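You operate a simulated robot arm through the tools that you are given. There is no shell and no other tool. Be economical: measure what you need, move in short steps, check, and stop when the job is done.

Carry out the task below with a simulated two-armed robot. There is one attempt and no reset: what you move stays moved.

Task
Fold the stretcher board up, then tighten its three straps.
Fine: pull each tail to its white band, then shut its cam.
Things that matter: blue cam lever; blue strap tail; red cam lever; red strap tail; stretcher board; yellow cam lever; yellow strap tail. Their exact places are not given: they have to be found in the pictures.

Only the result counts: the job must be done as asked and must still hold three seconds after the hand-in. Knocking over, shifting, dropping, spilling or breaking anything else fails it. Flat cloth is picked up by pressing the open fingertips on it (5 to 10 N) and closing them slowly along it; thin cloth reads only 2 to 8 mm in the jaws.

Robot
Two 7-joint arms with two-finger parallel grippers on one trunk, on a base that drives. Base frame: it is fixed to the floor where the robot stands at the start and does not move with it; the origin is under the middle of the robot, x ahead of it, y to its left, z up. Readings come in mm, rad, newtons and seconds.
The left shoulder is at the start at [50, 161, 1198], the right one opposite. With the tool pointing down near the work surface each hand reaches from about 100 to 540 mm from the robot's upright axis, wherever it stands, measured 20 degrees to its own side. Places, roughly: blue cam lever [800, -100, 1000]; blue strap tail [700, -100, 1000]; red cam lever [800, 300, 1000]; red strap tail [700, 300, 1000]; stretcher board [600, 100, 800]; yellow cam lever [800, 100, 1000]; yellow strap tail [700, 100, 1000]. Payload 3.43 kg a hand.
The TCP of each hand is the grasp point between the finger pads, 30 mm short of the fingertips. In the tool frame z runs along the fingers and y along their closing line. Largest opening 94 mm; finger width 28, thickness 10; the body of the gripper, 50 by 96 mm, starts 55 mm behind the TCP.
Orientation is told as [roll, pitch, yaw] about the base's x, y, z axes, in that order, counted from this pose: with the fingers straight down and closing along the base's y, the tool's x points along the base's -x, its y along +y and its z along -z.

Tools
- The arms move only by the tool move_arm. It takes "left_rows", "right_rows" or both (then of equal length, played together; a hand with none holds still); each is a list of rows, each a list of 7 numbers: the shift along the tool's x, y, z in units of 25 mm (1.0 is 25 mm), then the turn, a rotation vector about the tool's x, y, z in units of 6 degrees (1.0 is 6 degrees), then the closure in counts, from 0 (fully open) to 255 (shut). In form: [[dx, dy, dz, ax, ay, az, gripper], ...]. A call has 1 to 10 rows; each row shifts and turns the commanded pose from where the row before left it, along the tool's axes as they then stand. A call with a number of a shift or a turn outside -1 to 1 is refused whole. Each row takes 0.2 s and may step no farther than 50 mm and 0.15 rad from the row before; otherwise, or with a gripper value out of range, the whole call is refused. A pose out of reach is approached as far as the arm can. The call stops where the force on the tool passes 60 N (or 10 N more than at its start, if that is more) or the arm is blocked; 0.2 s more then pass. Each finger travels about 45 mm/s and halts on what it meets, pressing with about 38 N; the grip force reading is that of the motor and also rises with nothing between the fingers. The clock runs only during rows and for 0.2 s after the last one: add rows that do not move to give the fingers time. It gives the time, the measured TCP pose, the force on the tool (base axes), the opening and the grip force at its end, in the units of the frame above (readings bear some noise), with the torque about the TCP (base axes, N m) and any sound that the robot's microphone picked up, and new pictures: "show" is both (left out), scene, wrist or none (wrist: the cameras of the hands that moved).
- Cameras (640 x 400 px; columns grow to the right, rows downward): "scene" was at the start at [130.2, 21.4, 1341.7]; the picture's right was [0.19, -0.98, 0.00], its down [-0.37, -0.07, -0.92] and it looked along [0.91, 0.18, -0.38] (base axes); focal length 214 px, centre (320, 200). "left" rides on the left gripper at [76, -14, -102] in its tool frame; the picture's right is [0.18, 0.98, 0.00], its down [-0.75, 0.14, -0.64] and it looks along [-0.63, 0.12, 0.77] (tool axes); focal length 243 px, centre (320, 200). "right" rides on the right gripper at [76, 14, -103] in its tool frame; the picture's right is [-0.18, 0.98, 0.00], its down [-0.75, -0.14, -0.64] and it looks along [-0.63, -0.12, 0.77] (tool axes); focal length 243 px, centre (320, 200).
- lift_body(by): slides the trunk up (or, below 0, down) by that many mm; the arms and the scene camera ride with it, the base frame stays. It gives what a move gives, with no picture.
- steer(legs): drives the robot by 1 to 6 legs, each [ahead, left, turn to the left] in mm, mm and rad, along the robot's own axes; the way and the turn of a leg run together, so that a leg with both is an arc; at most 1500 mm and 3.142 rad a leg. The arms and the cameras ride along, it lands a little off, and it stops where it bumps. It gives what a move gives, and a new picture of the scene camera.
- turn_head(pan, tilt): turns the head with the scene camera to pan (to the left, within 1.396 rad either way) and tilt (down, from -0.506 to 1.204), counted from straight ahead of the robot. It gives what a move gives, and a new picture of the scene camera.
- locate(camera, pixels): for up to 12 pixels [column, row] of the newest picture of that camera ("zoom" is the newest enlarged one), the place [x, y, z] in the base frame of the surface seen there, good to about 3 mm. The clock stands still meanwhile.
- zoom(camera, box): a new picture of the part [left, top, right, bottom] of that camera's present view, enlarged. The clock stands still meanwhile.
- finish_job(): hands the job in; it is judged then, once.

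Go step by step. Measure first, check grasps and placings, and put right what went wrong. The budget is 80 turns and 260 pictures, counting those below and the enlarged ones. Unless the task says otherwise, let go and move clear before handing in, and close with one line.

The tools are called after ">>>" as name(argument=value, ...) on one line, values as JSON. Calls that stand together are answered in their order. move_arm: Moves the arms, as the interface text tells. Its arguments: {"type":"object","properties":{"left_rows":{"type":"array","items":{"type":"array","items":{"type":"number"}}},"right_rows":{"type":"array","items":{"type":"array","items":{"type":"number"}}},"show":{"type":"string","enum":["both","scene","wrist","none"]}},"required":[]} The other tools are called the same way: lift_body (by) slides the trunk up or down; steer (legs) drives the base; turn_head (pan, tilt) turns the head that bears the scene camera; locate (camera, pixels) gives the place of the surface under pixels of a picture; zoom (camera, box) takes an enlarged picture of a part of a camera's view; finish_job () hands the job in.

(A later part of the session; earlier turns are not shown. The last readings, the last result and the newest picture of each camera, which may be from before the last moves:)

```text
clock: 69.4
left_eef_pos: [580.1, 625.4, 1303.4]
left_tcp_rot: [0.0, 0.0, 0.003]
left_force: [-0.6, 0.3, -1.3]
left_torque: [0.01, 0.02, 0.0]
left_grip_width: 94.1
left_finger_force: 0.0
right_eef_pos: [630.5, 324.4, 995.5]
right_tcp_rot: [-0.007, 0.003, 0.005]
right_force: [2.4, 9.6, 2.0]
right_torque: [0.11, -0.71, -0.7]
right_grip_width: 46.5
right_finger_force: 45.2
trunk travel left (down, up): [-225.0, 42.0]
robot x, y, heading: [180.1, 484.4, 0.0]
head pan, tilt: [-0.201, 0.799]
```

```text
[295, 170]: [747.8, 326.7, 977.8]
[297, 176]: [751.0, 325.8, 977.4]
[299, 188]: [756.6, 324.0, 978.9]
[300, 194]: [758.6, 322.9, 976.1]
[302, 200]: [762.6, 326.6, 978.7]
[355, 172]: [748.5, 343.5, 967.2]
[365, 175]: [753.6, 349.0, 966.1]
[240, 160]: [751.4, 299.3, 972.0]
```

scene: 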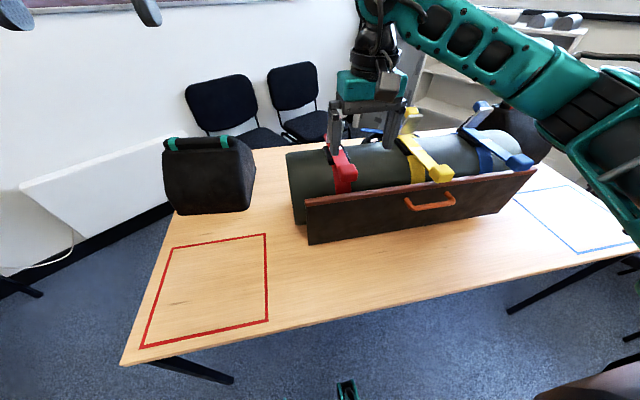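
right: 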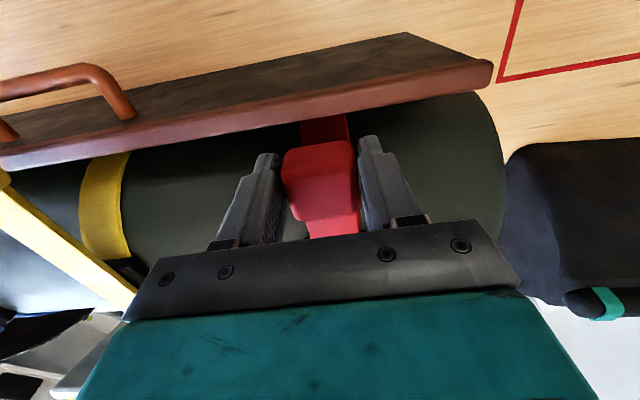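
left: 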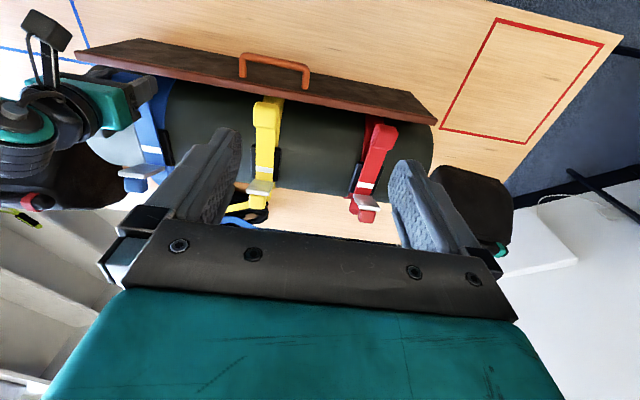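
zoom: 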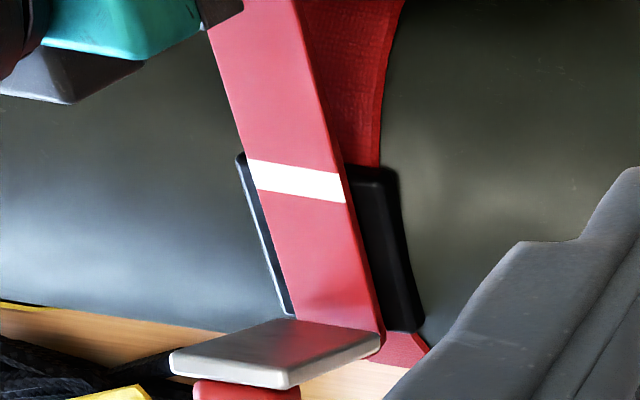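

Red's band is centred as well. I'll release, rise, and look straight down to see how close the robot's body is to the table edge before driving further in.

>>> move_arm(right_rows=[[0, 0, 0, 0, 0, 0, 100], [0, 0, 0, 0, 0, 0, 60], [0, 0, 0, 0, 0, 0, 0], [0, 0, 0, 0, 0, 0, 0], [0, 0, -0.8, 0, 0, 0, 0], [0, 0, -1, 0, 0, 0, 0], [0, 0, -1, 0, 0, 0, 0], [0, 0, -1, 0, 0, 0, 0], [0, 0, -1, 0, 0, 0, 0], [0, 0, -1, 0, 0, 0, 0]], show="wrist")

>>> turn_head(pan=0, tilt=1.2)

>>> zoom(camera="left", box=[100, 80, 220, 210])

```text
clock: 71.6
left_eef_pos: [580.7, 623.5, 1304.4]
left_tcp_rot: [0.0, 0.0, 0.001]
left_force: [-0.2, 0.0, 0.1]
left_torque: [-0.01, -0.02, 0.02]
left_grip_width: 93.8
left_finger_force: 0.0
right_eef_pos: [629.0, 326.3, 1139.4]
right_tcp_rot: [-0.006, 0.002, 0.007]
right_force: [-0.1, -0.3, 0.1]
right_torque: [0.0, 0.02, -0.04]
right_grip_width: 94.0
right_finger_force: 0.1
trunk travel left (down, up): [-225.0, 42.0]
robot x, y, heading: [176.6, 484.0, 0.004]
head pan, tilt: [-0.201, 0.799]
```

right: 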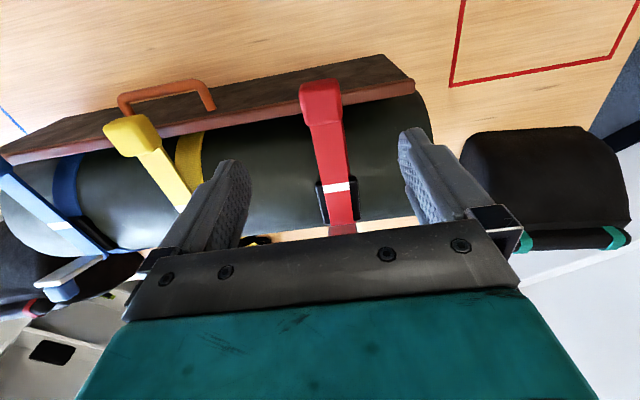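

```text
clock: 72.5
left_eef_pos: [580.3, 623.3, 1304.0]
left_tcp_rot: [-0.001, 0.0, 0.003]
left_force: [0.2, 0.0, -0.3]
left_torque: [0.03, -0.02, 0.0]
left_grip_width: 94.1
left_finger_force: 0.1
right_eef_pos: [630.6, 325.5, 1139.2]
right_tcp_rot: [-0.006, 0.0, 0.005]
right_force: [0.5, -0.1, -0.1]
right_torque: [-0.02, 0.0, -0.01]
right_grip_width: 94.1
right_finger_force: 0.1
trunk travel left (down, up): [-225.0, 42.0]
robot x, y, heading: [178.2, 484.8, 0.002]
head pan, tilt: [0.0, 1.201]
```

scene: 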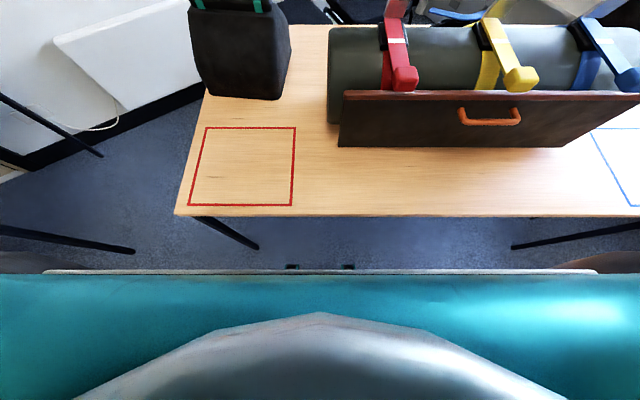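

```text
3.08 times, centred on (160, 145) of left
```

zoom: 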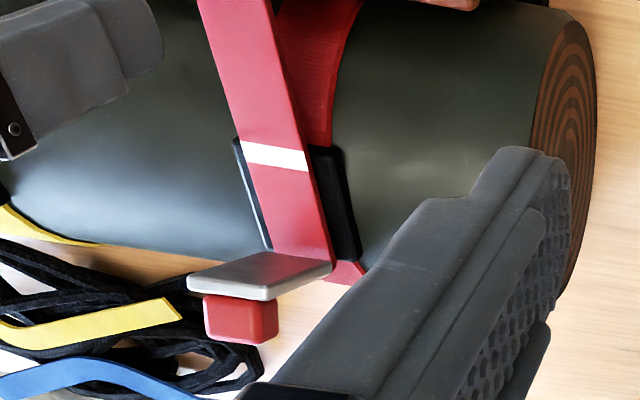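

>>> locate(camera="scene", pixels=[[320, 271], [320, 285], [292, 267], [350, 216], [200, 272]])

>>> locate(camera="zoom", pixels=[[240, 320], [260, 290], [330, 265], [265, 255], [205, 275], [300, 256], [300, 290]])

```text
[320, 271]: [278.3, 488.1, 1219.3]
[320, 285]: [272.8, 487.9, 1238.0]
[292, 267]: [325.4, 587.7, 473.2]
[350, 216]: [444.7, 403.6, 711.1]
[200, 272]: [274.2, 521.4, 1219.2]
```

```text
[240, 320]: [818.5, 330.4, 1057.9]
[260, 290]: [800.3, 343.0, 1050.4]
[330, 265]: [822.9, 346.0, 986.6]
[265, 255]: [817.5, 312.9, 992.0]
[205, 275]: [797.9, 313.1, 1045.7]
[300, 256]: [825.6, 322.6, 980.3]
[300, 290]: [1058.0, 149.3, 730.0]
```

The lever plate leans from (820, 985) up to (798, 1047), with its knob behind the top at (818, 330, 1058). There is room to drive, so I'll go ahead 115 mm, then reach over and behind the red knob with closed fingers.

>>> steer(legs=[[115, 0, 0]])

>>> turn_head(pan=-0.3, tilt=0.9)

>>> move_arm(right_rows=[[-0.8, 0.06, 0, 0, 0, 0, 255], [-0.8, 0.06, 0, 0, 0, 0, 255], [-0.8, 0, 0, 0, 0, 0, 255], [-0.8, 0, 0, 0, 0, 0, 255], [-0.8, 0, 0, 0, 0, 0, 255], [-0.8, 0, 0, 0, 0, 0, 255]], show="both")

```text
clock: 73.7
left_eef_pos: [695.6, 623.1, 1304.3]
left_tcp_rot: [-0.001, 0.001, 0.004]
left_force: [0.2, 0.4, 0.4]
left_torque: [-0.01, 0.03, -0.04]
left_grip_width: 93.9
left_finger_force: 0.0
right_eef_pos: [745.6, 324.6, 1138.2]
right_tcp_rot: [-0.006, 0.003, 0.005]
right_force: [0.1, -0.4, 0.0]
right_torque: [-0.02, 0.04, -0.03]
right_grip_width: 94.0
right_finger_force: 0.1
trunk travel left (down, up): [-225.0, 42.0]
robot x, y, heading: [293.1, 488.1, 0.002]
head pan, tilt: [0.0, 1.201]
```

scene: 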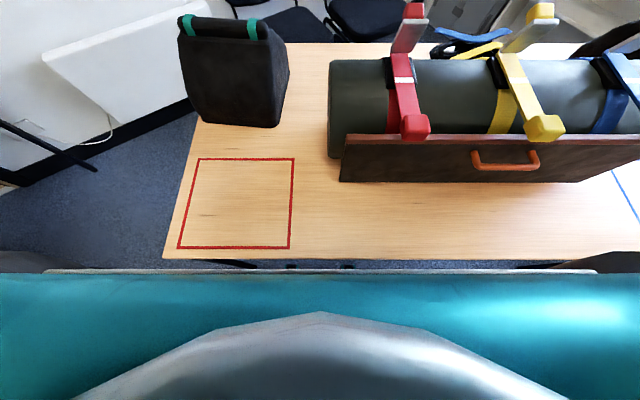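

```text
clock: 74.5
left_eef_pos: [695.8, 623.6, 1305.1]
left_tcp_rot: [0.0, 0.001, 0.004]
left_force: [0.0, 0.8, 0.6]
left_torque: [0.01, -0.01, 0.0]
left_grip_width: 94.1
left_finger_force: 0.1
right_eef_pos: [744.5, 325.9, 1139.2]
right_tcp_rot: [-0.007, 0.002, 0.004]
right_force: [0.0, -0.1, 0.7]
right_torque: [0.02, 0.0, 0.0]
right_grip_width: 94.1
right_finger_force: 0.0
trunk travel left (down, up): [-225.0, 42.0]
robot x, y, heading: [294.7, 488.3, -0.003]
head pan, tilt: [-0.3, 0.901]
```

scene: 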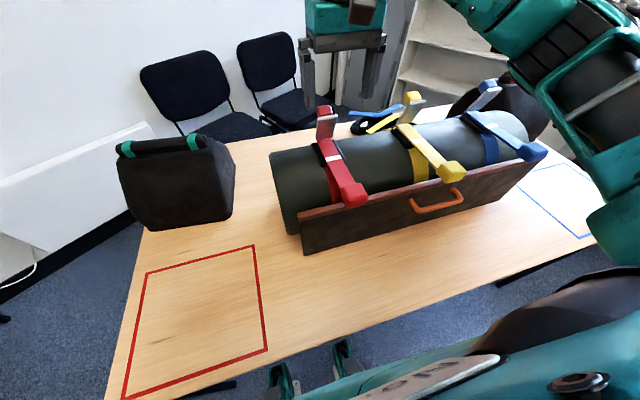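

```text
clock: 75.9
left_eef_pos: [695.6, 624.6, 1304.1]
left_tcp_rot: [0.0, 0.001, 0.003]
left_force: [-0.6, 0.6, 0.7]
left_torque: [0.02, 0.02, 0.02]
left_grip_width: 93.9
left_finger_force: 0.0
right_eef_pos: [865.4, 328.8, 1138.1]
right_tcp_rot: [-0.008, 0.001, 0.006]
right_force: [-1.3, 0.3, -0.5]
right_torque: [0.0, 0.01, 0.0]
right_grip_width: 0.2
right_finger_force: 26.4
trunk travel left (down, up): [-225.0, 42.0]
robot x, y, heading: [294.4, 483.5, 0.002]
head pan, tilt: [-0.3, 0.901]
```

scene: 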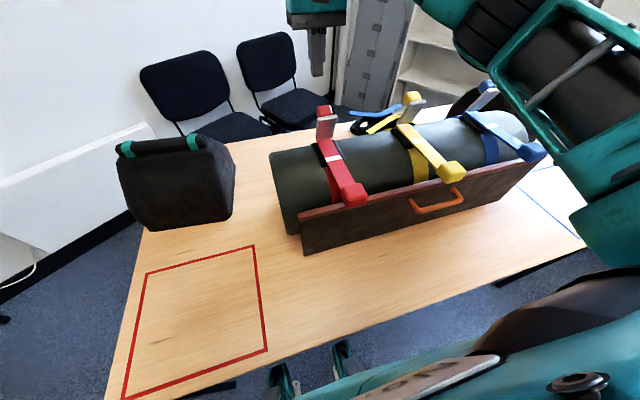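
right: 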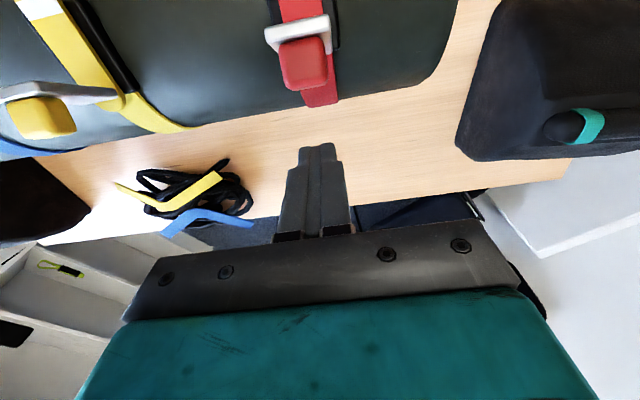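

The hand is now behind the red lever. I'll descend until the fingertips are at about z 1040, then push gently toward the robot.

>>> move_arm(right_rows=[[0, 0, 0.9, 0, 0, 0, 255], [0, 0, 0.9, 0, 0, 0, 255], [0, 0, 0.95, 0, 0, 0, 255], [0.3, 0, 0, 0, 0, 0, 255], [0.3, 0, 0, 0, 0, 0, 255], [0.3, 0, 0, 0, 0, 0, 255]], show="both")

```text
clock: 77.3
left_eef_pos: [695.0, 623.5, 1304.3]
left_tcp_rot: [0.0, -0.001, 0.003]
left_force: [0.1, 0.3, -0.5]
left_torque: [-0.02, 0.0, -0.02]
left_grip_width: 94.1
left_finger_force: 0.1
right_eef_pos: [841.5, 328.2, 1069.2]
right_tcp_rot: [-0.005, 0.003, 0.005]
right_force: [0.5, 0.2, 0.2]
right_torque: [0.0, 0.0, -0.03]
right_grip_width: 0.1
right_finger_force: 33.3
trunk travel left (down, up): [-225.0, 42.0]
robot x, y, heading: [291.6, 485.9, -0.001]
head pan, tilt: [-0.3, 0.901]
```

scene: 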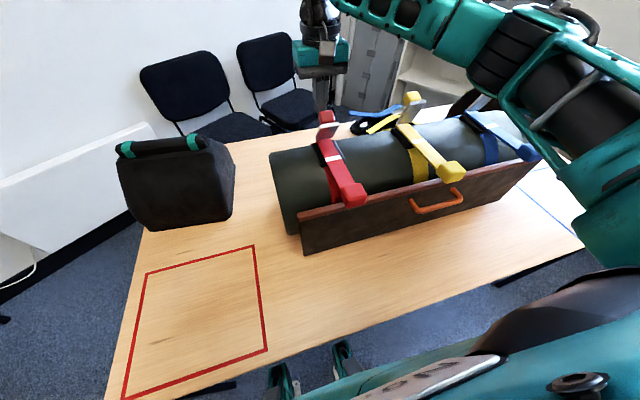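
right: 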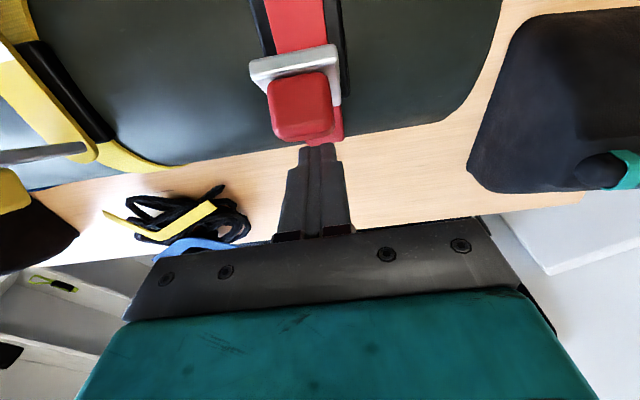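

>>> move_arm(right_rows=[[0.3, 0, 0.05, 0, 0, 0, 255], [0.3, 0, 0.05, 0, 0, 0, 255], [0.3, 0, 0.1, 0, 0, 0, 255], [0.3, 0, 0.15, 0, 0, 0, 255]], show="both")

>>> zoom(camera="scene", box=[280, 90, 380, 180])

```text
clock: 78.3
left_eef_pos: [694.3, 624.5, 1304.1]
left_tcp_rot: [0.0, -0.001, 0.003]
left_force: [0.2, 0.4, -0.6]
left_torque: [0.0, -0.04, -0.01]
left_grip_width: 94.2
left_finger_force: 0.0
right_eef_pos: [811.0, 327.5, 1060.0]
right_tcp_rot: [-0.007, 0.001, 0.007]
right_force: [-0.3, 0.4, -0.3]
right_torque: [0.03, 0.01, -0.02]
right_grip_width: 0.1
right_finger_force: 33.3
trunk travel left (down, up): [-225.0, 42.0]
robot x, y, heading: [290.2, 484.5, 0.001]
head pan, tilt: [-0.3, 0.901]
```

scene: 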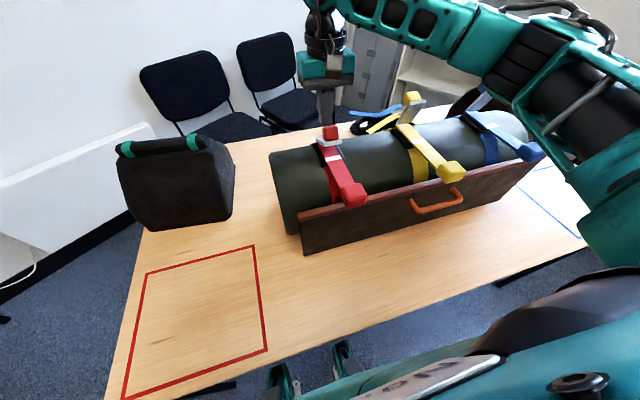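
right: 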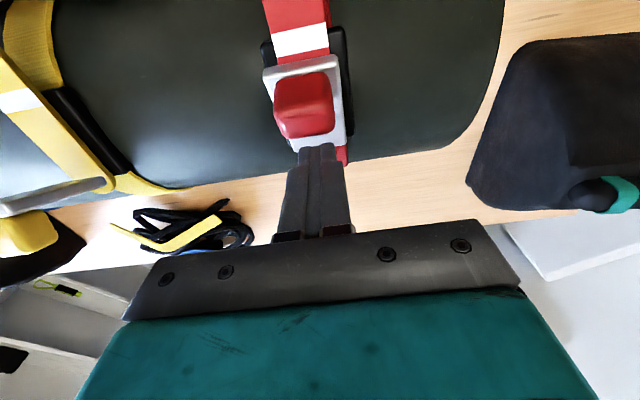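

```text
4.44 times, centred on (330, 135) of scene
```

zoom: 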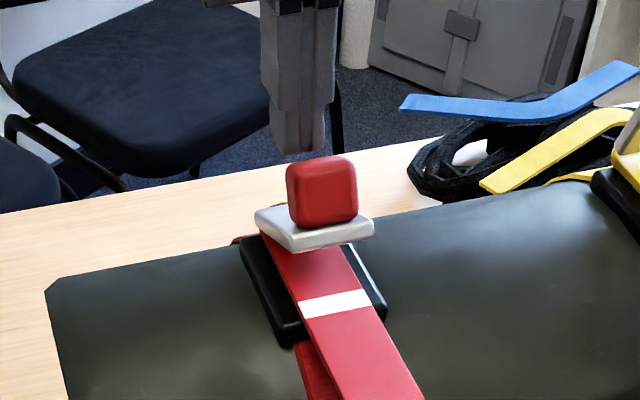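

The red lever is folding forward freely. I'll continue over and down.

>>> move_arm(right_rows=[[0.3, 0, 0.25, 0, 0, 0, 255], [0.3, 0, 0.3, 0, 0, 0, 255], [0.3, 0, 0.35, 0, 0, 0, 255], [0.2, 0, 0.35, 0, 0, 0, 255]], show="wrist")

>>> zoom(camera="scene", box=[280, 90, 380, 180])

```text
clock: 79.3
left_eef_pos: [699.1, 623.7, 1302.4]
left_tcp_rot: [-0.003, 0.003, 0.004]
left_force: [0.4, -0.2, 0.1]
left_torque: [0.03, 0.02, 0.01]
left_grip_width: 94.0
left_finger_force: 0.1
right_eef_pos: [791.6, 327.2, 1030.9]
right_tcp_rot: [-0.003, -0.012, 0.001]
right_force: [38.4, 1.7, 19.0]
right_torque: [0.04, -0.84, -0.03]
right_grip_width: 0.0
right_finger_force: 33.6
trunk travel left (down, up): [-225.0, 42.0]
robot x, y, heading: [294.6, 483.9, -0.005]
head pan, tilt: [-0.3, 0.901]
```

right: 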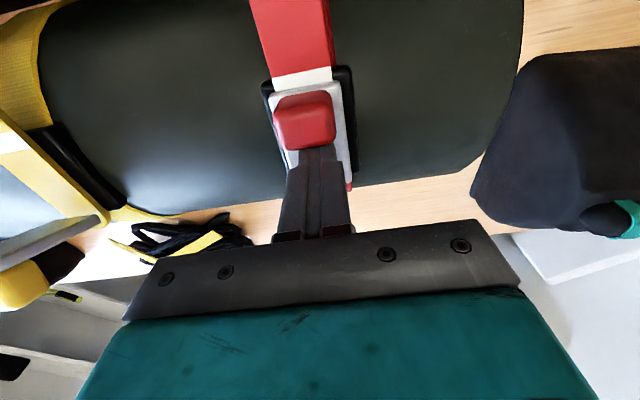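

```text
4.44 times, centred on (330, 135) of scene
```

zoom: 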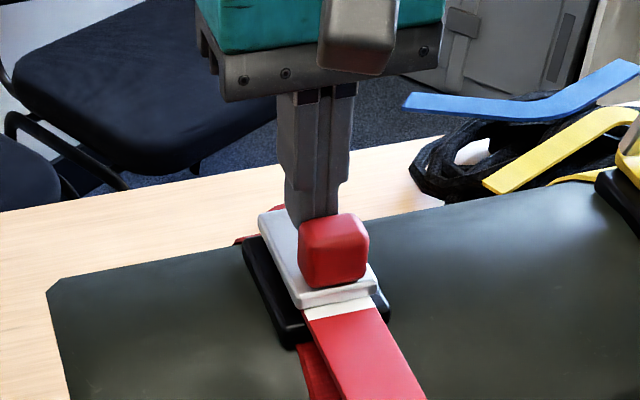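

The lever is nearly flat, with its tip next to the white band. I'll back off, rise and locate the knob top so I can press it straight down.

>>> move_arm(right_rows=[[-0.4, 0, -0.1, 0, 0, 0, 255], [0, 0, -0.8, 0, 0, 0, 255], [0, 0, -0.8, 0, 0, 0, 255], [0, 0, -0.6, 0, 0, 0, 255]], show="wrist")

>>> zoom(camera="scene", box=[280, 90, 380, 180])

>>> locate(camera="zoom", pixels=[[330, 220], [330, 235], [335, 260], [310, 275], [280, 215], [325, 295], [330, 310], [265, 225]])

```text
clock: 80.3
left_eef_pos: [694.5, 624.0, 1304.5]
left_tcp_rot: [0.0, 0.0, 0.004]
left_force: [-0.2, -0.6, 0.0]
left_torque: [0.0, -0.01, 0.0]
left_grip_width: 94.1
left_finger_force: 0.0
right_eef_pos: [793.6, 328.5, 1088.4]
right_tcp_rot: [-0.007, 0.004, 0.006]
right_force: [-0.4, 0.3, -0.3]
right_torque: [-0.01, 0.01, 0.0]
right_grip_width: 0.0
right_finger_force: 33.1
trunk travel left (down, up): [-225.0, 42.0]
robot x, y, heading: [295.6, 487.1, 0.004]
head pan, tilt: [-0.3, 0.901]
```

right: 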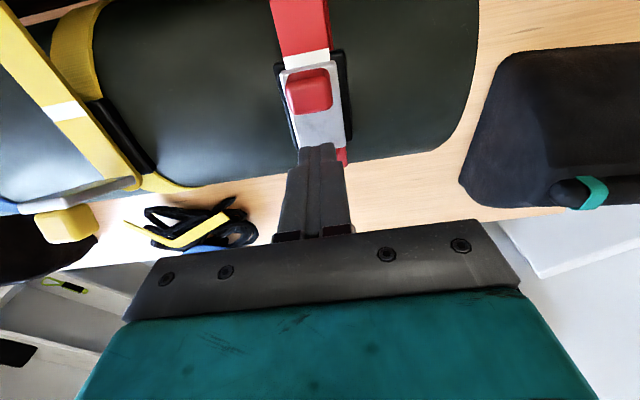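

```text
4.44 times, centred on (330, 135) of scene
```

zoom: 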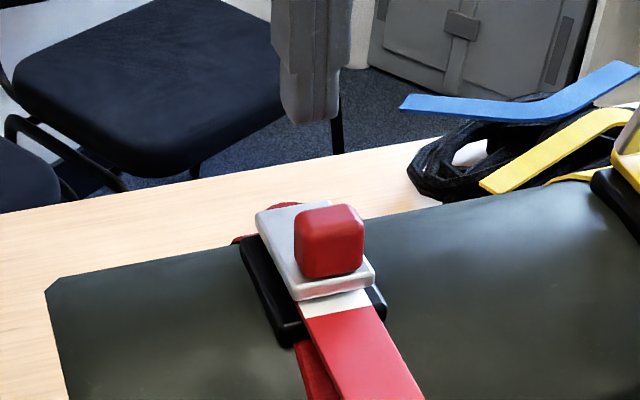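

```text
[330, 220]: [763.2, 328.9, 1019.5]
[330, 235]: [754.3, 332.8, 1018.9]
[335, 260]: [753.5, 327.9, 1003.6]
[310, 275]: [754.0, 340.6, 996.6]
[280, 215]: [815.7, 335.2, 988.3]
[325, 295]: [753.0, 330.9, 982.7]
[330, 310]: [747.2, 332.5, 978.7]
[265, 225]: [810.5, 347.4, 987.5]
```

>>> move_arm(right_rows=[[0.6, 0.02, 0, 0, 0, 0, 255], [0.6, 0.02, 0, 0, 0, 0, 255], [0, 0, 0.7, 0, 0, 0, 255], [0, 0, 0.7, 0, 0, 0, 255], [0, 0, 0.2, 0, 0, 0, 255], [0, 0, 0.15, 0, 0, 0, 255], [0, 0, 0.15, 0, 0, 0, 255], [0, 0, 0.15, 0, 0, 0, 255]], show="wrist")

>>> zoom(camera="scene", box=[280, 90, 380, 180])

```text
clock: 82.1
left_eef_pos: [689.5, 623.4, 1306.0]
left_tcp_rot: [-0.001, -0.003, 0.002]
left_force: [0.2, 0.5, -0.1]
left_torque: [0.0, 0.01, -0.01]
left_grip_width: 94.0
left_finger_force: 0.2
right_eef_pos: [763.7, 329.6, 1046.0]
right_tcp_rot: [-0.002, -0.017, 0.005]
right_force: [-0.6, -4.8, 51.1]
right_torque: [-0.16, -0.3, 0.56]
right_grip_width: 0.1
right_finger_force: 33.1
trunk travel left (down, up): [-225.0, 42.0]
robot x, y, heading: [294.6, 487.0, 0.001]
head pan, tilt: [-0.3, 0.901]
```

right: 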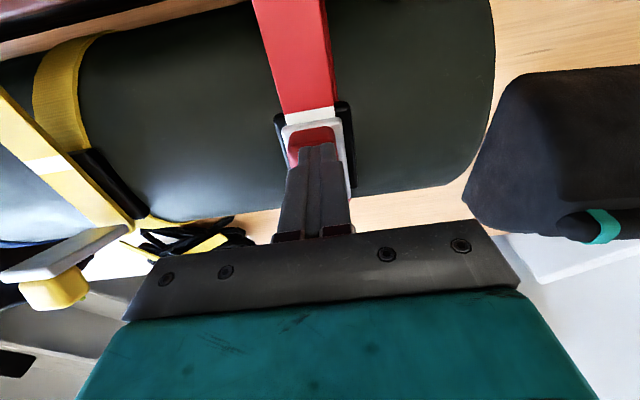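

```text
4.44 times, centred on (330, 135) of scene
```

zoom: 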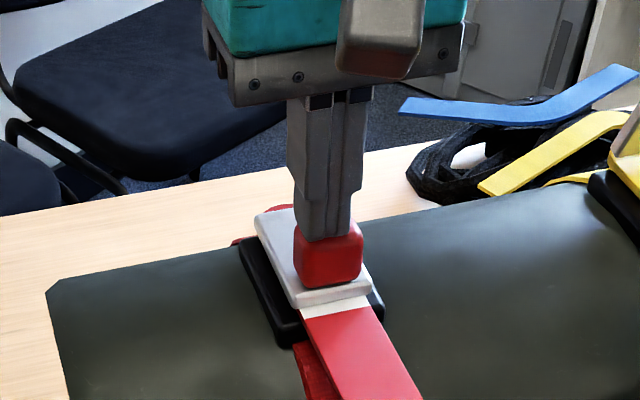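

The red cam is pressed hard shut (51 N against a firm stop). I'll rise, extend back behind the lever line, and shift right to yellow.

>>> move_arm(right_rows=[[0, 0, -0.9, 0, 0, 0, 255], [0, 0, -0.95, 0, 0, 0, 255], [0, 0, -0.95, 0, 0, 0, 255], [0, 0, -0.95, 0, 0, 0, 255], [-0.8, 0, 0, 0, 0, 0, 255], [-0.8, 0, 0, 0, 0, 0, 255], [-0.8, 0, 0, 0, 0, 0, 255], [-0.8, 0, 0, 0, 0, 0, 255], [-0.8, 0, 0, 0, 0, 0, 255]], show="none")

>>> zoom(camera="scene", box=[280, 80, 460, 220])

>>> steer(legs=[[0, -222, 0]])

>>> move_arm(right_rows=[[0, 0, 0, 0, 0, 0, 255]], show="wrist")

```text
clock: 84.1
left_eef_pos: [695.3, 623.2, 1303.9]
left_tcp_rot: [-0.001, 0.0, 0.003]
left_force: [-1.1, -0.5, -0.2]
left_torque: [0.0, 0.0, 0.01]
left_grip_width: 93.8
left_finger_force: 0.0
right_eef_pos: [865.0, 332.0, 1130.6]
right_tcp_rot: [-0.006, 0.001, 0.005]
right_force: [-0.1, 0.0, 0.5]
right_torque: [-0.02, 0.02, 0.01]
right_grip_width: 0.1
right_finger_force: 33.3
trunk travel left (down, up): [-225.0, 42.0]
robot x, y, heading: [291.4, 481.4, 0.005]
head pan, tilt: [-0.3, 0.901]
```

```text
2.86 times, centred on (370, 150) of scene
```

zoom: 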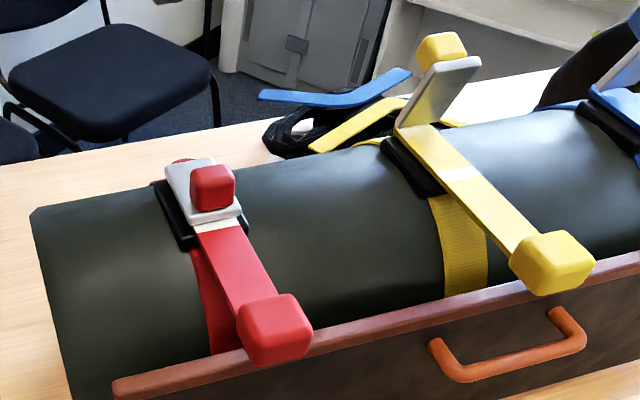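

```text
clock: 86.6
left_eef_pos: [696.0, 408.6, 1304.9]
left_tcp_rot: [0.003, 0.0, 0.004]
left_force: [-0.2, 0.5, 0.7]
left_torque: [-0.01, -0.01, 0.0]
left_grip_width: 94.2
left_finger_force: 0.0
right_eef_pos: [865.1, 116.1, 1129.2]
right_tcp_rot: [-0.006, 0.001, 0.007]
right_force: [-0.7, 0.2, -0.5]
right_torque: [0.02, 0.02, -0.01]
right_grip_width: 0.0
right_finger_force: 33.0
trunk travel left (down, up): [-225.0, 42.0]
robot x, y, heading: [294.4, 271.1, 0.002]
head pan, tilt: [-0.3, 0.901]
```

scene: 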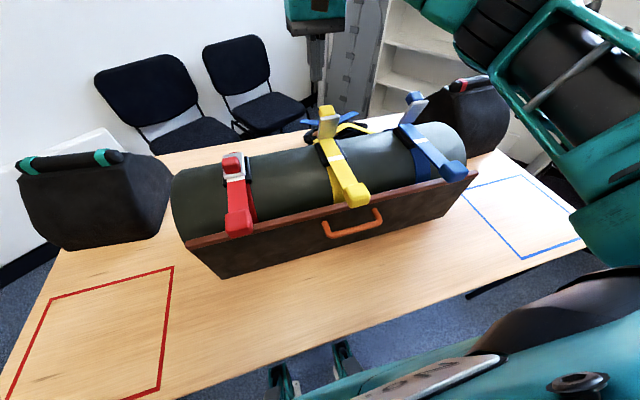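

```text
clock: 87.0
left_eef_pos: [695.2, 409.3, 1303.4]
left_tcp_rot: [-0.001, -0.001, 0.004]
left_force: [-0.4, -0.3, 0.7]
left_torque: [-0.04, 0.0, -0.01]
left_grip_width: 93.8
left_finger_force: 0.1
right_eef_pos: [865.1, 118.5, 1128.4]
right_tcp_rot: [-0.005, 0.001, 0.007]
right_force: [0.0, 0.6, 0.0]
right_torque: [0.02, -0.04, -0.01]
right_grip_width: 0.1
right_finger_force: 32.8
trunk travel left (down, up): [-225.0, 42.0]
robot x, y, heading: [293.0, 270.9, 0.004]
head pan, tilt: [-0.3, 0.901]
```

right: 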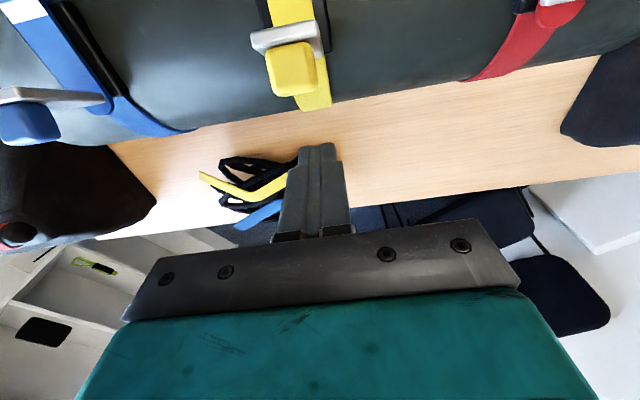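

>>> locate(camera="right", pixels=[[270, 70], [292, 60], [313, 66], [285, 36], [255, 40], [318, 28]])

```text
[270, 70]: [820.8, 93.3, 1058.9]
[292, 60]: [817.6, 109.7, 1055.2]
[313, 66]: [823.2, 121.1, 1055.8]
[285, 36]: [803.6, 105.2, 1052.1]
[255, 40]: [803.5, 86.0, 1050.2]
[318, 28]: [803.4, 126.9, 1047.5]
```

Yellow's lever centre is at y≈107. I'll repeat the same sequence here.

>>> move_arm(right_rows=[[0, -0.45, 0.8, 0, 0, 0, 255], [0, 0, 0.8, 0, 0, 0, 255], [0, 0, 0.77, 0, 0, 0, 255], [0.5, 0, 0, 0, 0, 0, 255], [0.45, 0, 0, 0, 0, 0, 255], [0.3, 0, 0.05, 0, 0, 0, 255], [0.3, 0, 0.05, 0, 0, 0, 255], [0.3, 0, 0.1, 0, 0, 0, 255], [0.3, 0, 0.15, 0, 0, 0, 255]], show="wrist")

>>> move_arm(right_rows=[[0.3, 0, 0.25, 0, 0, 0, 255], [0.3, 0, 0.3, 0, 0, 0, 255], [0.3, 0, 0.35, 0, 0, 0, 255], [0.15, 0, 0.3, 0, 0, 0, 255], [-0.4, 0, -0.1, 0, 0, 0, 255], [0, 0, -0.8, 0, 0, 0, 255], [0, 0, -0.8, 0, 0, 0, 255], [0, 0, -0.6, 0, 0, 0, 255]], show="wrist")

>>> zoom(camera="scene", box=[280, 90, 400, 210])

```text
clock: 89.0
left_eef_pos: [696.2, 409.2, 1304.0]
left_tcp_rot: [-0.001, 0.001, 0.003]
left_force: [0.0, -0.3, 0.2]
left_torque: [-0.02, 0.04, -0.01]
left_grip_width: 94.1
left_finger_force: 0.1
right_eef_pos: [813.0, 102.9, 1060.4]
right_tcp_rot: [-0.007, 0.003, 0.007]
right_force: [0.2, -0.2, 0.7]
right_torque: [0.0, 0.0, -0.03]
right_grip_width: 0.1
right_finger_force: 32.5
trunk travel left (down, up): [-225.0, 42.0]
robot x, y, heading: [290.1, 266.8, -0.004]
head pan, tilt: [-0.3, 0.901]
```

right: 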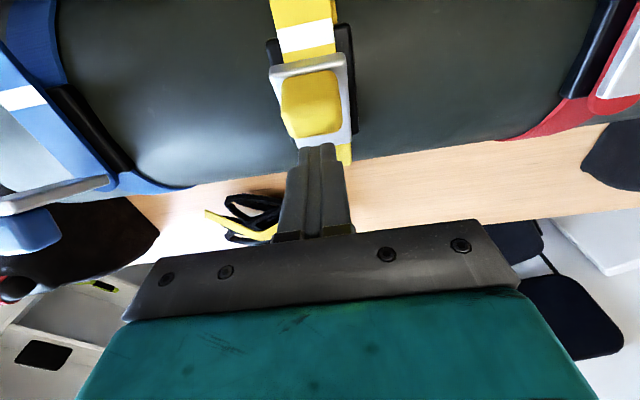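

```text
clock: 90.8
left_eef_pos: [695.2, 410.0, 1304.3]
left_tcp_rot: [0.001, 0.001, 0.004]
left_force: [-0.2, 0.5, -0.5]
left_torque: [0.01, 0.0, -0.05]
left_grip_width: 94.1
left_finger_force: 0.1
right_eef_pos: [795.0, 104.5, 1089.3]
right_tcp_rot: [-0.006, 0.003, 0.009]
right_force: [0.1, 0.2, 0.7]
right_torque: [0.0, 0.02, 0.0]
right_grip_width: 0.1
right_finger_force: 33.1
trunk travel left (down, up): [-225.0, 42.0]
robot x, y, heading: [291.5, 272.8, -0.0]
head pan, tilt: [-0.3, 0.901]
```

right: 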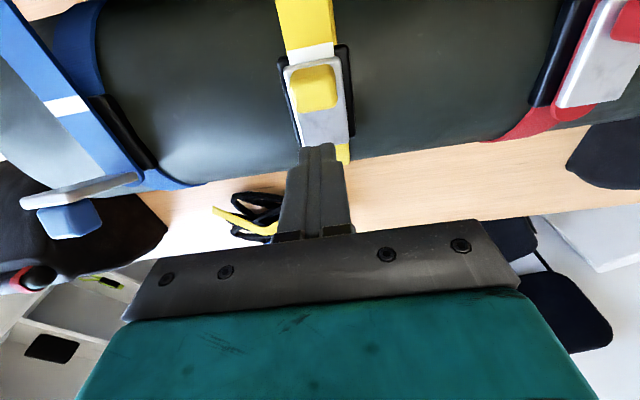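

```text
3.33 times, centred on (340, 150) of scene
```

zoom: 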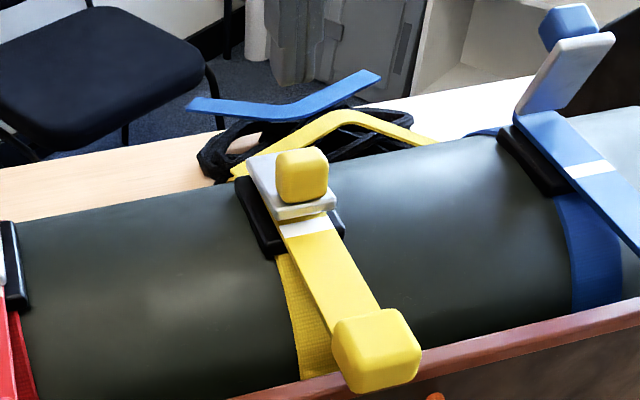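

>>> move_arm(right_rows=[[0.6, 0.06, 0, 0, 0, 0, 255], [0.6, 0.04, 0, 0, 0, 0, 255], [0, 0, 0.7, 0, 0, 0, 255], [0, 0, 0.7, 0, 0, 0, 255], [0, 0, 0.2, 0, 0, 0, 255], [0, 0, 0.15, 0, 0, 0, 255], [0, 0, 0.15, 0, 0, 0, 255], [0, 0, 0.15, 0, 0, 0, 255], [0, 0, 0.1, 0, 0, 0, 255]], show="wrist")

>>> move_arm(right_rows=[[0, 0, -0.9, 0, 0, 0, 255], [0, 0, -0.95, 0, 0, 0, 255], [0, 0, -0.95, 0, 0, 0, 255], [0, 0, -0.95, 0, 0, 0, 255], [-0.8, 0, 0, 0, 0, 0, 255], [-0.8, 0, 0, 0, 0, 0, 255], [-0.8, 0, 0, 0, 0, 0, 255], [-0.8, 0, 0, 0, 0, 0, 255], [-0.8, 0, 0, 0, 0, 0, 255]], show="none")

>>> zoom(camera="scene", box=[200, 90, 400, 240])

>>> steer(legs=[[0, -219, 0]])

>>> move_arm(right_rows=[[0, 0, 0, 0, 0, 0, 255]], show="wrist")

```text
clock: 92.8
left_eef_pos: [689.4, 409.3, 1307.0]
left_tcp_rot: [-0.003, -0.005, 0.003]
left_force: [0.2, -0.8, -1.0]
left_torque: [0.0, -0.01, -0.01]
left_grip_width: 94.2
left_finger_force: 0.0
right_eef_pos: [764.3, 107.3, 1045.2]
right_tcp_rot: [-0.001, -0.019, 0.005]
right_force: [-6.7, -9.6, 56.8]
right_torque: [-0.26, -0.07, 0.55]
right_grip_width: 0.0
right_finger_force: 33.3
trunk travel left (down, up): [-225.0, 42.0]
robot x, y, heading: [296.9, 267.9, 0.002]
head pan, tilt: [-0.3, 0.901]
```

right: 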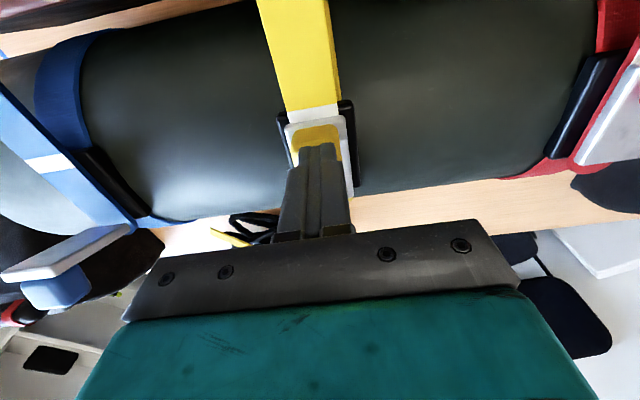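

```text
clock: 94.8
left_eef_pos: [695.0, 410.1, 1304.6]
left_tcp_rot: [-0.002, -0.001, 0.006]
left_force: [-0.1, 1.1, -0.8]
left_torque: [-0.01, -0.01, -0.01]
left_grip_width: 93.8
left_finger_force: 0.0
right_eef_pos: [865.6, 106.2, 1129.6]
right_tcp_rot: [-0.007, 0.001, 0.007]
right_force: [0.2, 0.5, 0.1]
right_torque: [-0.01, 0.01, 0.01]
right_grip_width: 0.1
right_finger_force: 33.0
trunk travel left (down, up): [-225.0, 42.0]
robot x, y, heading: [295.0, 273.1, 0.005]
head pan, tilt: [-0.3, 0.901]
```

```text
2.67 times, centred on (300, 165) of scene
```

zoom: 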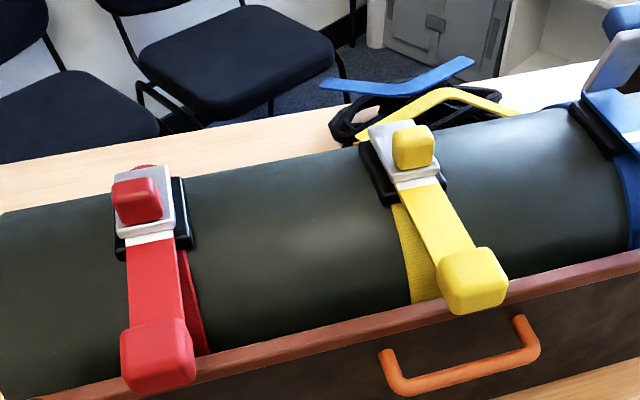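

```text
clock: 97.4
left_eef_pos: [697.0, 192.4, 1303.4]
left_tcp_rot: [0.002, -0.001, 0.005]
left_force: [0.2, -0.3, 0.0]
left_torque: [0.02, -0.04, 0.01]
left_grip_width: 94.1
left_finger_force: 0.0
right_eef_pos: [866.8, -109.0, 1128.9]
right_tcp_rot: [-0.007, 0.002, 0.005]
right_force: [-0.3, -0.6, -0.3]
right_torque: [0.04, 0.0, 0.0]
right_grip_width: 0.0
right_finger_force: 32.8
trunk travel left (down, up): [-225.0, 42.0]
robot x, y, heading: [293.9, 50.6, 0.0]
head pan, tilt: [-0.3, 0.901]
```

scene: 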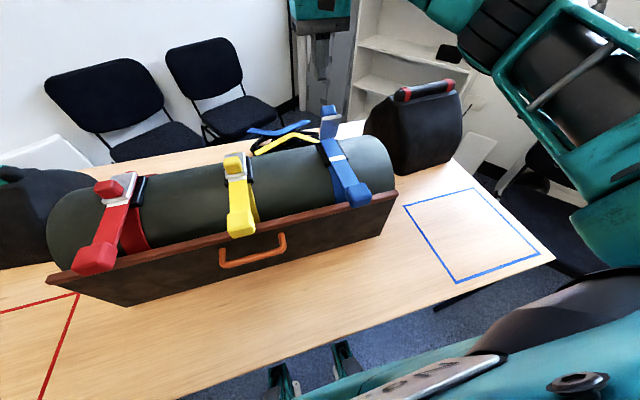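

```text
clock: 97.8
left_eef_pos: [696.5, 191.6, 1304.1]
left_tcp_rot: [-0.002, 0.002, 0.004]
left_force: [0.6, 0.3, -0.8]
left_torque: [-0.02, 0.04, 0.0]
left_grip_width: 94.1
left_finger_force: 0.1
right_eef_pos: [866.6, -109.4, 1129.1]
right_tcp_rot: [-0.006, 0.0, 0.008]
right_force: [0.1, 1.1, 0.2]
right_torque: [0.0, -0.03, -0.03]
right_grip_width: 0.2
right_finger_force: 33.0
trunk travel left (down, up): [-225.0, 42.0]
robot x, y, heading: [293.1, 51.4, 0.005]
head pan, tilt: [-0.3, 0.901]
```

right: 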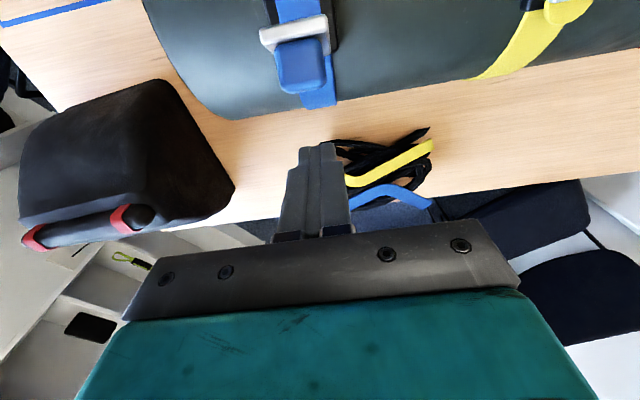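

>>> locate(camera="right", pixels=[[281, 62], [302, 60], [322, 60], [262, 35], [295, 32], [327, 22]])

```text
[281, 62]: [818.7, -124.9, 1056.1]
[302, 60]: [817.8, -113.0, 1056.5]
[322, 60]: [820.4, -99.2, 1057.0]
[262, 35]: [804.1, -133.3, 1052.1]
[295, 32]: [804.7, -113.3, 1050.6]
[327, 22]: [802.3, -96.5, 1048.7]
```

Blue's lever centre is at y≈-113. The same sequence goes here.

>>> move_arm(right_rows=[[0, -0.14, 0.8, 0, 0, 0, 255], [0, 0, 0.8, 0, 0, 0, 255], [0, 0, 0.79, 0, 0, 0, 255], [0.5, 0, 0, 0, 0, 0, 255], [0.5, 0, 0, 0, 0, 0, 255], [0.3, 0, 0.05, 0, 0, 0, 255], [0.3, 0, 0.05, 0, 0, 0, 255], [0.3, 0, 0.1, 0, 0, 0, 255], [0.3, 0, 0.15, 0, 0, 0, 255]], show="wrist")

>>> move_arm(right_rows=[[0.3, 0, 0.25, 0, 0, 0, 255], [0.3, 0, 0.3, 0, 0, 0, 255], [0.3, 0, 0.35, 0, 0, 0, 255], [0.15, 0, 0.3, 0, 0, 0, 255], [-0.4, 0, -0.1, 0, 0, 0, 255], [0, 0, -0.8, 0, 0, 0, 255], [0, 0, -0.8, 0, 0, 0, 255], [0, 0, -0.6, 0, 0, 0, 255]], show="wrist")

>>> zoom(camera="scene", box=[280, 90, 400, 210])

```text
clock: 99.8
left_eef_pos: [695.8, 191.6, 1304.7]
left_tcp_rot: [-0.001, -0.001, 0.004]
left_force: [-0.5, 0.7, 0.4]
left_torque: [0.02, 0.01, 0.02]
left_grip_width: 94.1
left_finger_force: 0.0
right_eef_pos: [810.7, -113.8, 1062.0]
right_tcp_rot: [-0.004, 0.002, 0.007]
right_force: [-0.2, -0.1, -0.2]
right_torque: [-0.01, 0.0, -0.01]
right_grip_width: 0.1
right_finger_force: 32.4
trunk travel left (down, up): [-225.0, 42.0]
robot x, y, heading: [293.7, 50.1, 0.005]
head pan, tilt: [-0.3, 0.901]
```

right: 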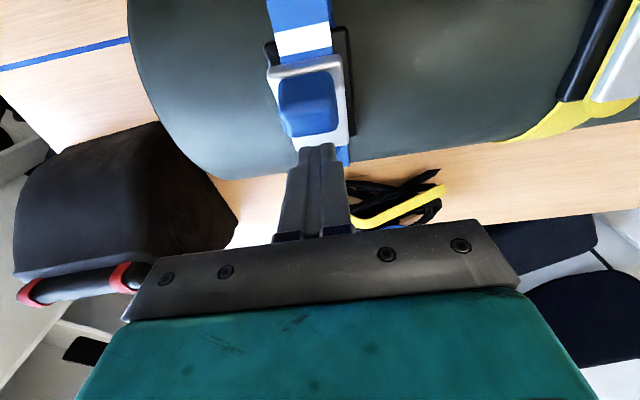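

```text
clock: 101.6
left_eef_pos: [695.8, 192.2, 1304.6]
left_tcp_rot: [-0.003, 0.001, 0.005]
left_force: [0.0, 1.4, -0.3]
left_torque: [-0.01, -0.04, -0.01]
left_grip_width: 94.0
left_finger_force: 0.1
right_eef_pos: [794.3, -114.0, 1088.4]
right_tcp_rot: [-0.007, 0.002, 0.007]
right_force: [-0.1, 0.0, 0.2]
right_torque: [0.05, 0.0, 0.02]
right_grip_width: 0.0
right_finger_force: 33.1
trunk travel left (down, up): [-225.0, 42.0]
robot x, y, heading: [296.9, 53.0, 0.002]
head pan, tilt: [-0.3, 0.901]
```

right: 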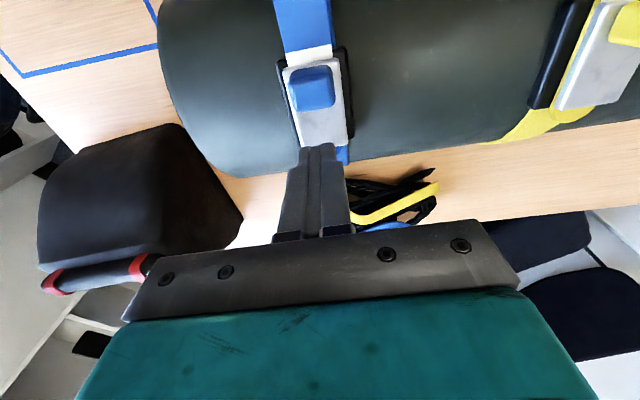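

```text
3.33 times, centred on (340, 150) of scene
```

zoom: 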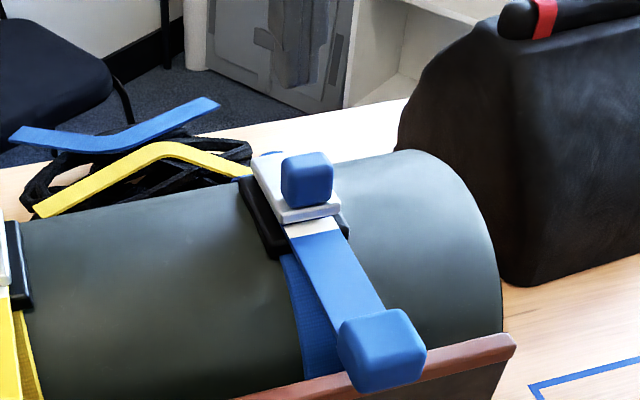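

Blue is nearly flat. I'll press it home, then rise, move back and inspect.

>>> move_arm(right_rows=[[0.6, 0.02, 0, 0, 0, 0, 255], [0.6, 0, 0, 0, 0, 0, 255], [0, 0, 0.7, 0, 0, 0, 255], [0, 0, 0.7, 0, 0, 0, 255], [0, 0, 0.2, 0, 0, 0, 255], [0, 0, 0.15, 0, 0, 0, 255], [0, 0, 0.15, 0, 0, 0, 255], [0, 0, 0.15, 0, 0, 0, 255], [0, 0, 0.1, 0, 0, 0, 255]], show="none")

>>> move_arm(right_rows=[[0, 0, -0.9, 0, 0, 0, 255], [0, 0, -1, 0, 0, 0, 255], [0, 0, -1, 0, 0, 0, 255], [0, 0, -1, 0, 0, 0, 255], [0, 0, -1, 0, 0, 0, 255], [0, 0, -1, 0, 0, 0, 255], [0.8, 0, 0, 0, 0, 0, 255], [0.8, 0, 0, 0, 0, 0, 255], [0.8, 0, 0, 0, 0, 0, 255], [0.8, 0, 0, 0, 0, 0, 255]], show="none")

>>> steer(legs=[[-250, 50, 0]])

>>> turn_head(pan=0, tilt=0.75)

>>> zoom(camera="scene", box=[160, 110, 480, 290])

```text
clock: 103.6
left_eef_pos: [692.3, 192.4, 1307.0]
left_tcp_rot: [0.0, -0.005, 0.004]
left_force: [0.4, -0.6, -0.3]
left_torque: [0.01, 0.04, -0.01]
left_grip_width: 94.0
left_finger_force: 0.0
right_eef_pos: [763.3, -114.4, 1045.3]
right_tcp_rot: [0.0, -0.021, 0.005]
right_force: [-2.5, -9.1, 57.7]
right_torque: [-0.27, -0.15, 0.57]
right_grip_width: 0.3
right_finger_force: 32.3
trunk travel left (down, up): [-225.0, 42.0]
robot x, y, heading: [294.5, 48.5, 0.003]
head pan, tilt: [-0.3, 0.901]
```

```text
clock: 105.8
left_eef_pos: [695.5, 191.6, 1304.5]
left_tcp_rot: [0.001, -0.001, 0.005]
left_force: [1.0, -0.4, 0.4]
left_torque: [-0.01, 0.01, 0.03]
left_grip_width: 94.0
left_finger_force: 0.2
right_eef_pos: [685.0, -111.8, 1182.9]
right_tcp_rot: [-0.007, 0.001, 0.007]
right_force: [-0.4, -0.2, 0.1]
right_torque: [0.03, 0.03, 0.06]
right_grip_width: 0.0
right_finger_force: 33.3
trunk travel left (down, up): [-225.0, 42.0]
robot x, y, heading: [289.9, 51.4, 0.002]
head pan, tilt: [-0.3, 0.901]
```

```text
clock: 107.6
left_eef_pos: [441.5, 241.8, 1303.7]
left_tcp_rot: [-0.002, 0.0, 0.006]
left_force: [-1.0, 0.0, 0.2]
left_torque: [0.0, 0.01, -0.01]
left_grip_width: 93.8
left_finger_force: 0.1
right_eef_pos: [430.4, -64.2, 1184.1]
right_tcp_rot: [-0.008, 0.002, 0.009]
right_force: [-1.3, 0.1, 0.2]
right_torque: [0.02, 0.03, -0.07]
right_grip_width: 0.1
right_finger_force: 33.5
trunk travel left (down, up): [-225.0, 42.0]
robot x, y, heading: [41.7, 100.3, 0.009]
head pan, tilt: [-0.3, 0.901]
```

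scene: 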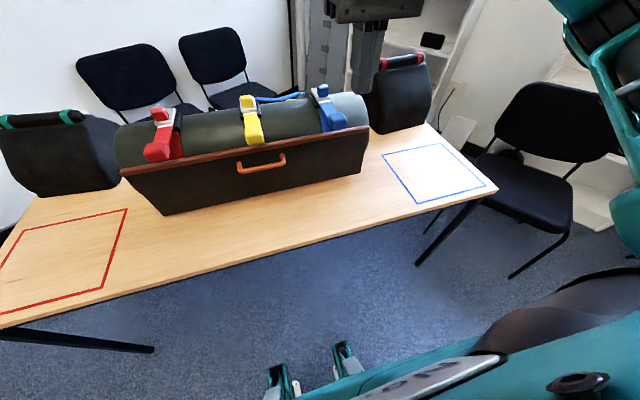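

```text
clock: 108.4
left_eef_pos: [442.3, 241.7, 1304.2]
left_tcp_rot: [-0.002, -0.001, 0.008]
left_force: [-0.2, -0.2, -0.3]
left_torque: [-0.02, -0.01, 0.02]
left_grip_width: 94.0
left_finger_force: 0.0
right_eef_pos: [432.5, -64.4, 1182.4]
right_tcp_rot: [-0.006, 0.001, 0.008]
right_force: [-1.0, 0.0, -0.9]
right_torque: [0.01, 0.0, -0.02]
right_grip_width: 0.1
right_finger_force: 33.3
trunk travel left (down, up): [-225.0, 42.0]
robot x, y, heading: [43.4, 102.3, 0.003]
head pan, tilt: [0.0, 0.75]
```

scene: 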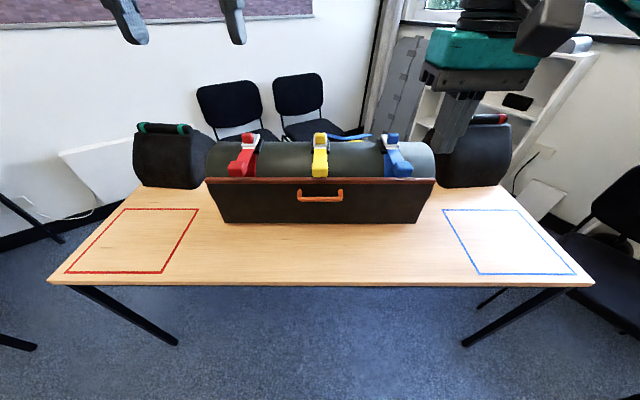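

```text
2.00 times, centred on (320, 200) of scene
```

zoom: 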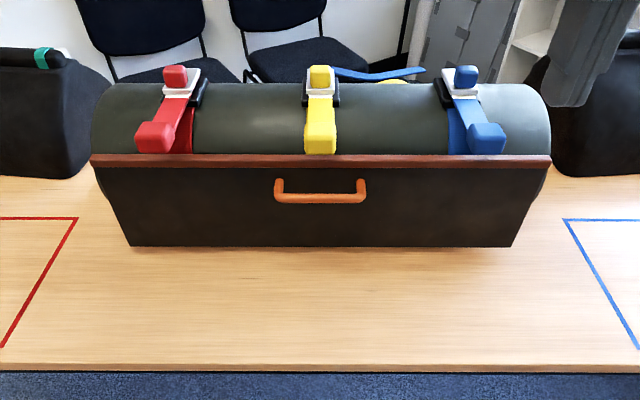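

All three cams look shut and the board is up. I'll do one last check of bands, levers and board.

>>> zoom(camera="scene", box=[225, 125, 425, 195])

>>> locate(camera="scene", pixels=[[246, 156], [320, 156], [389, 156], [248, 135], [320, 136], [392, 136], [230, 185], [400, 185], [240, 210], [400, 210]])

```text
3.20 times, centred on (325, 160) of scene
```

zoom: 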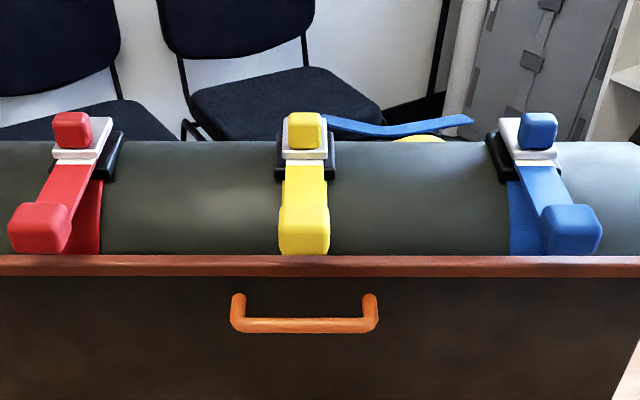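

```text
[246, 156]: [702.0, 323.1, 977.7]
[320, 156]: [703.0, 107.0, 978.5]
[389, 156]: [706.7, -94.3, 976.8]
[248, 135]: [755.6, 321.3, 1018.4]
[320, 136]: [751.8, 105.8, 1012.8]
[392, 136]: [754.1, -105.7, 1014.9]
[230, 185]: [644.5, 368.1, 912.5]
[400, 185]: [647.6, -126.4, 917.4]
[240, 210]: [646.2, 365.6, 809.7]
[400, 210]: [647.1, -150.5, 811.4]
```

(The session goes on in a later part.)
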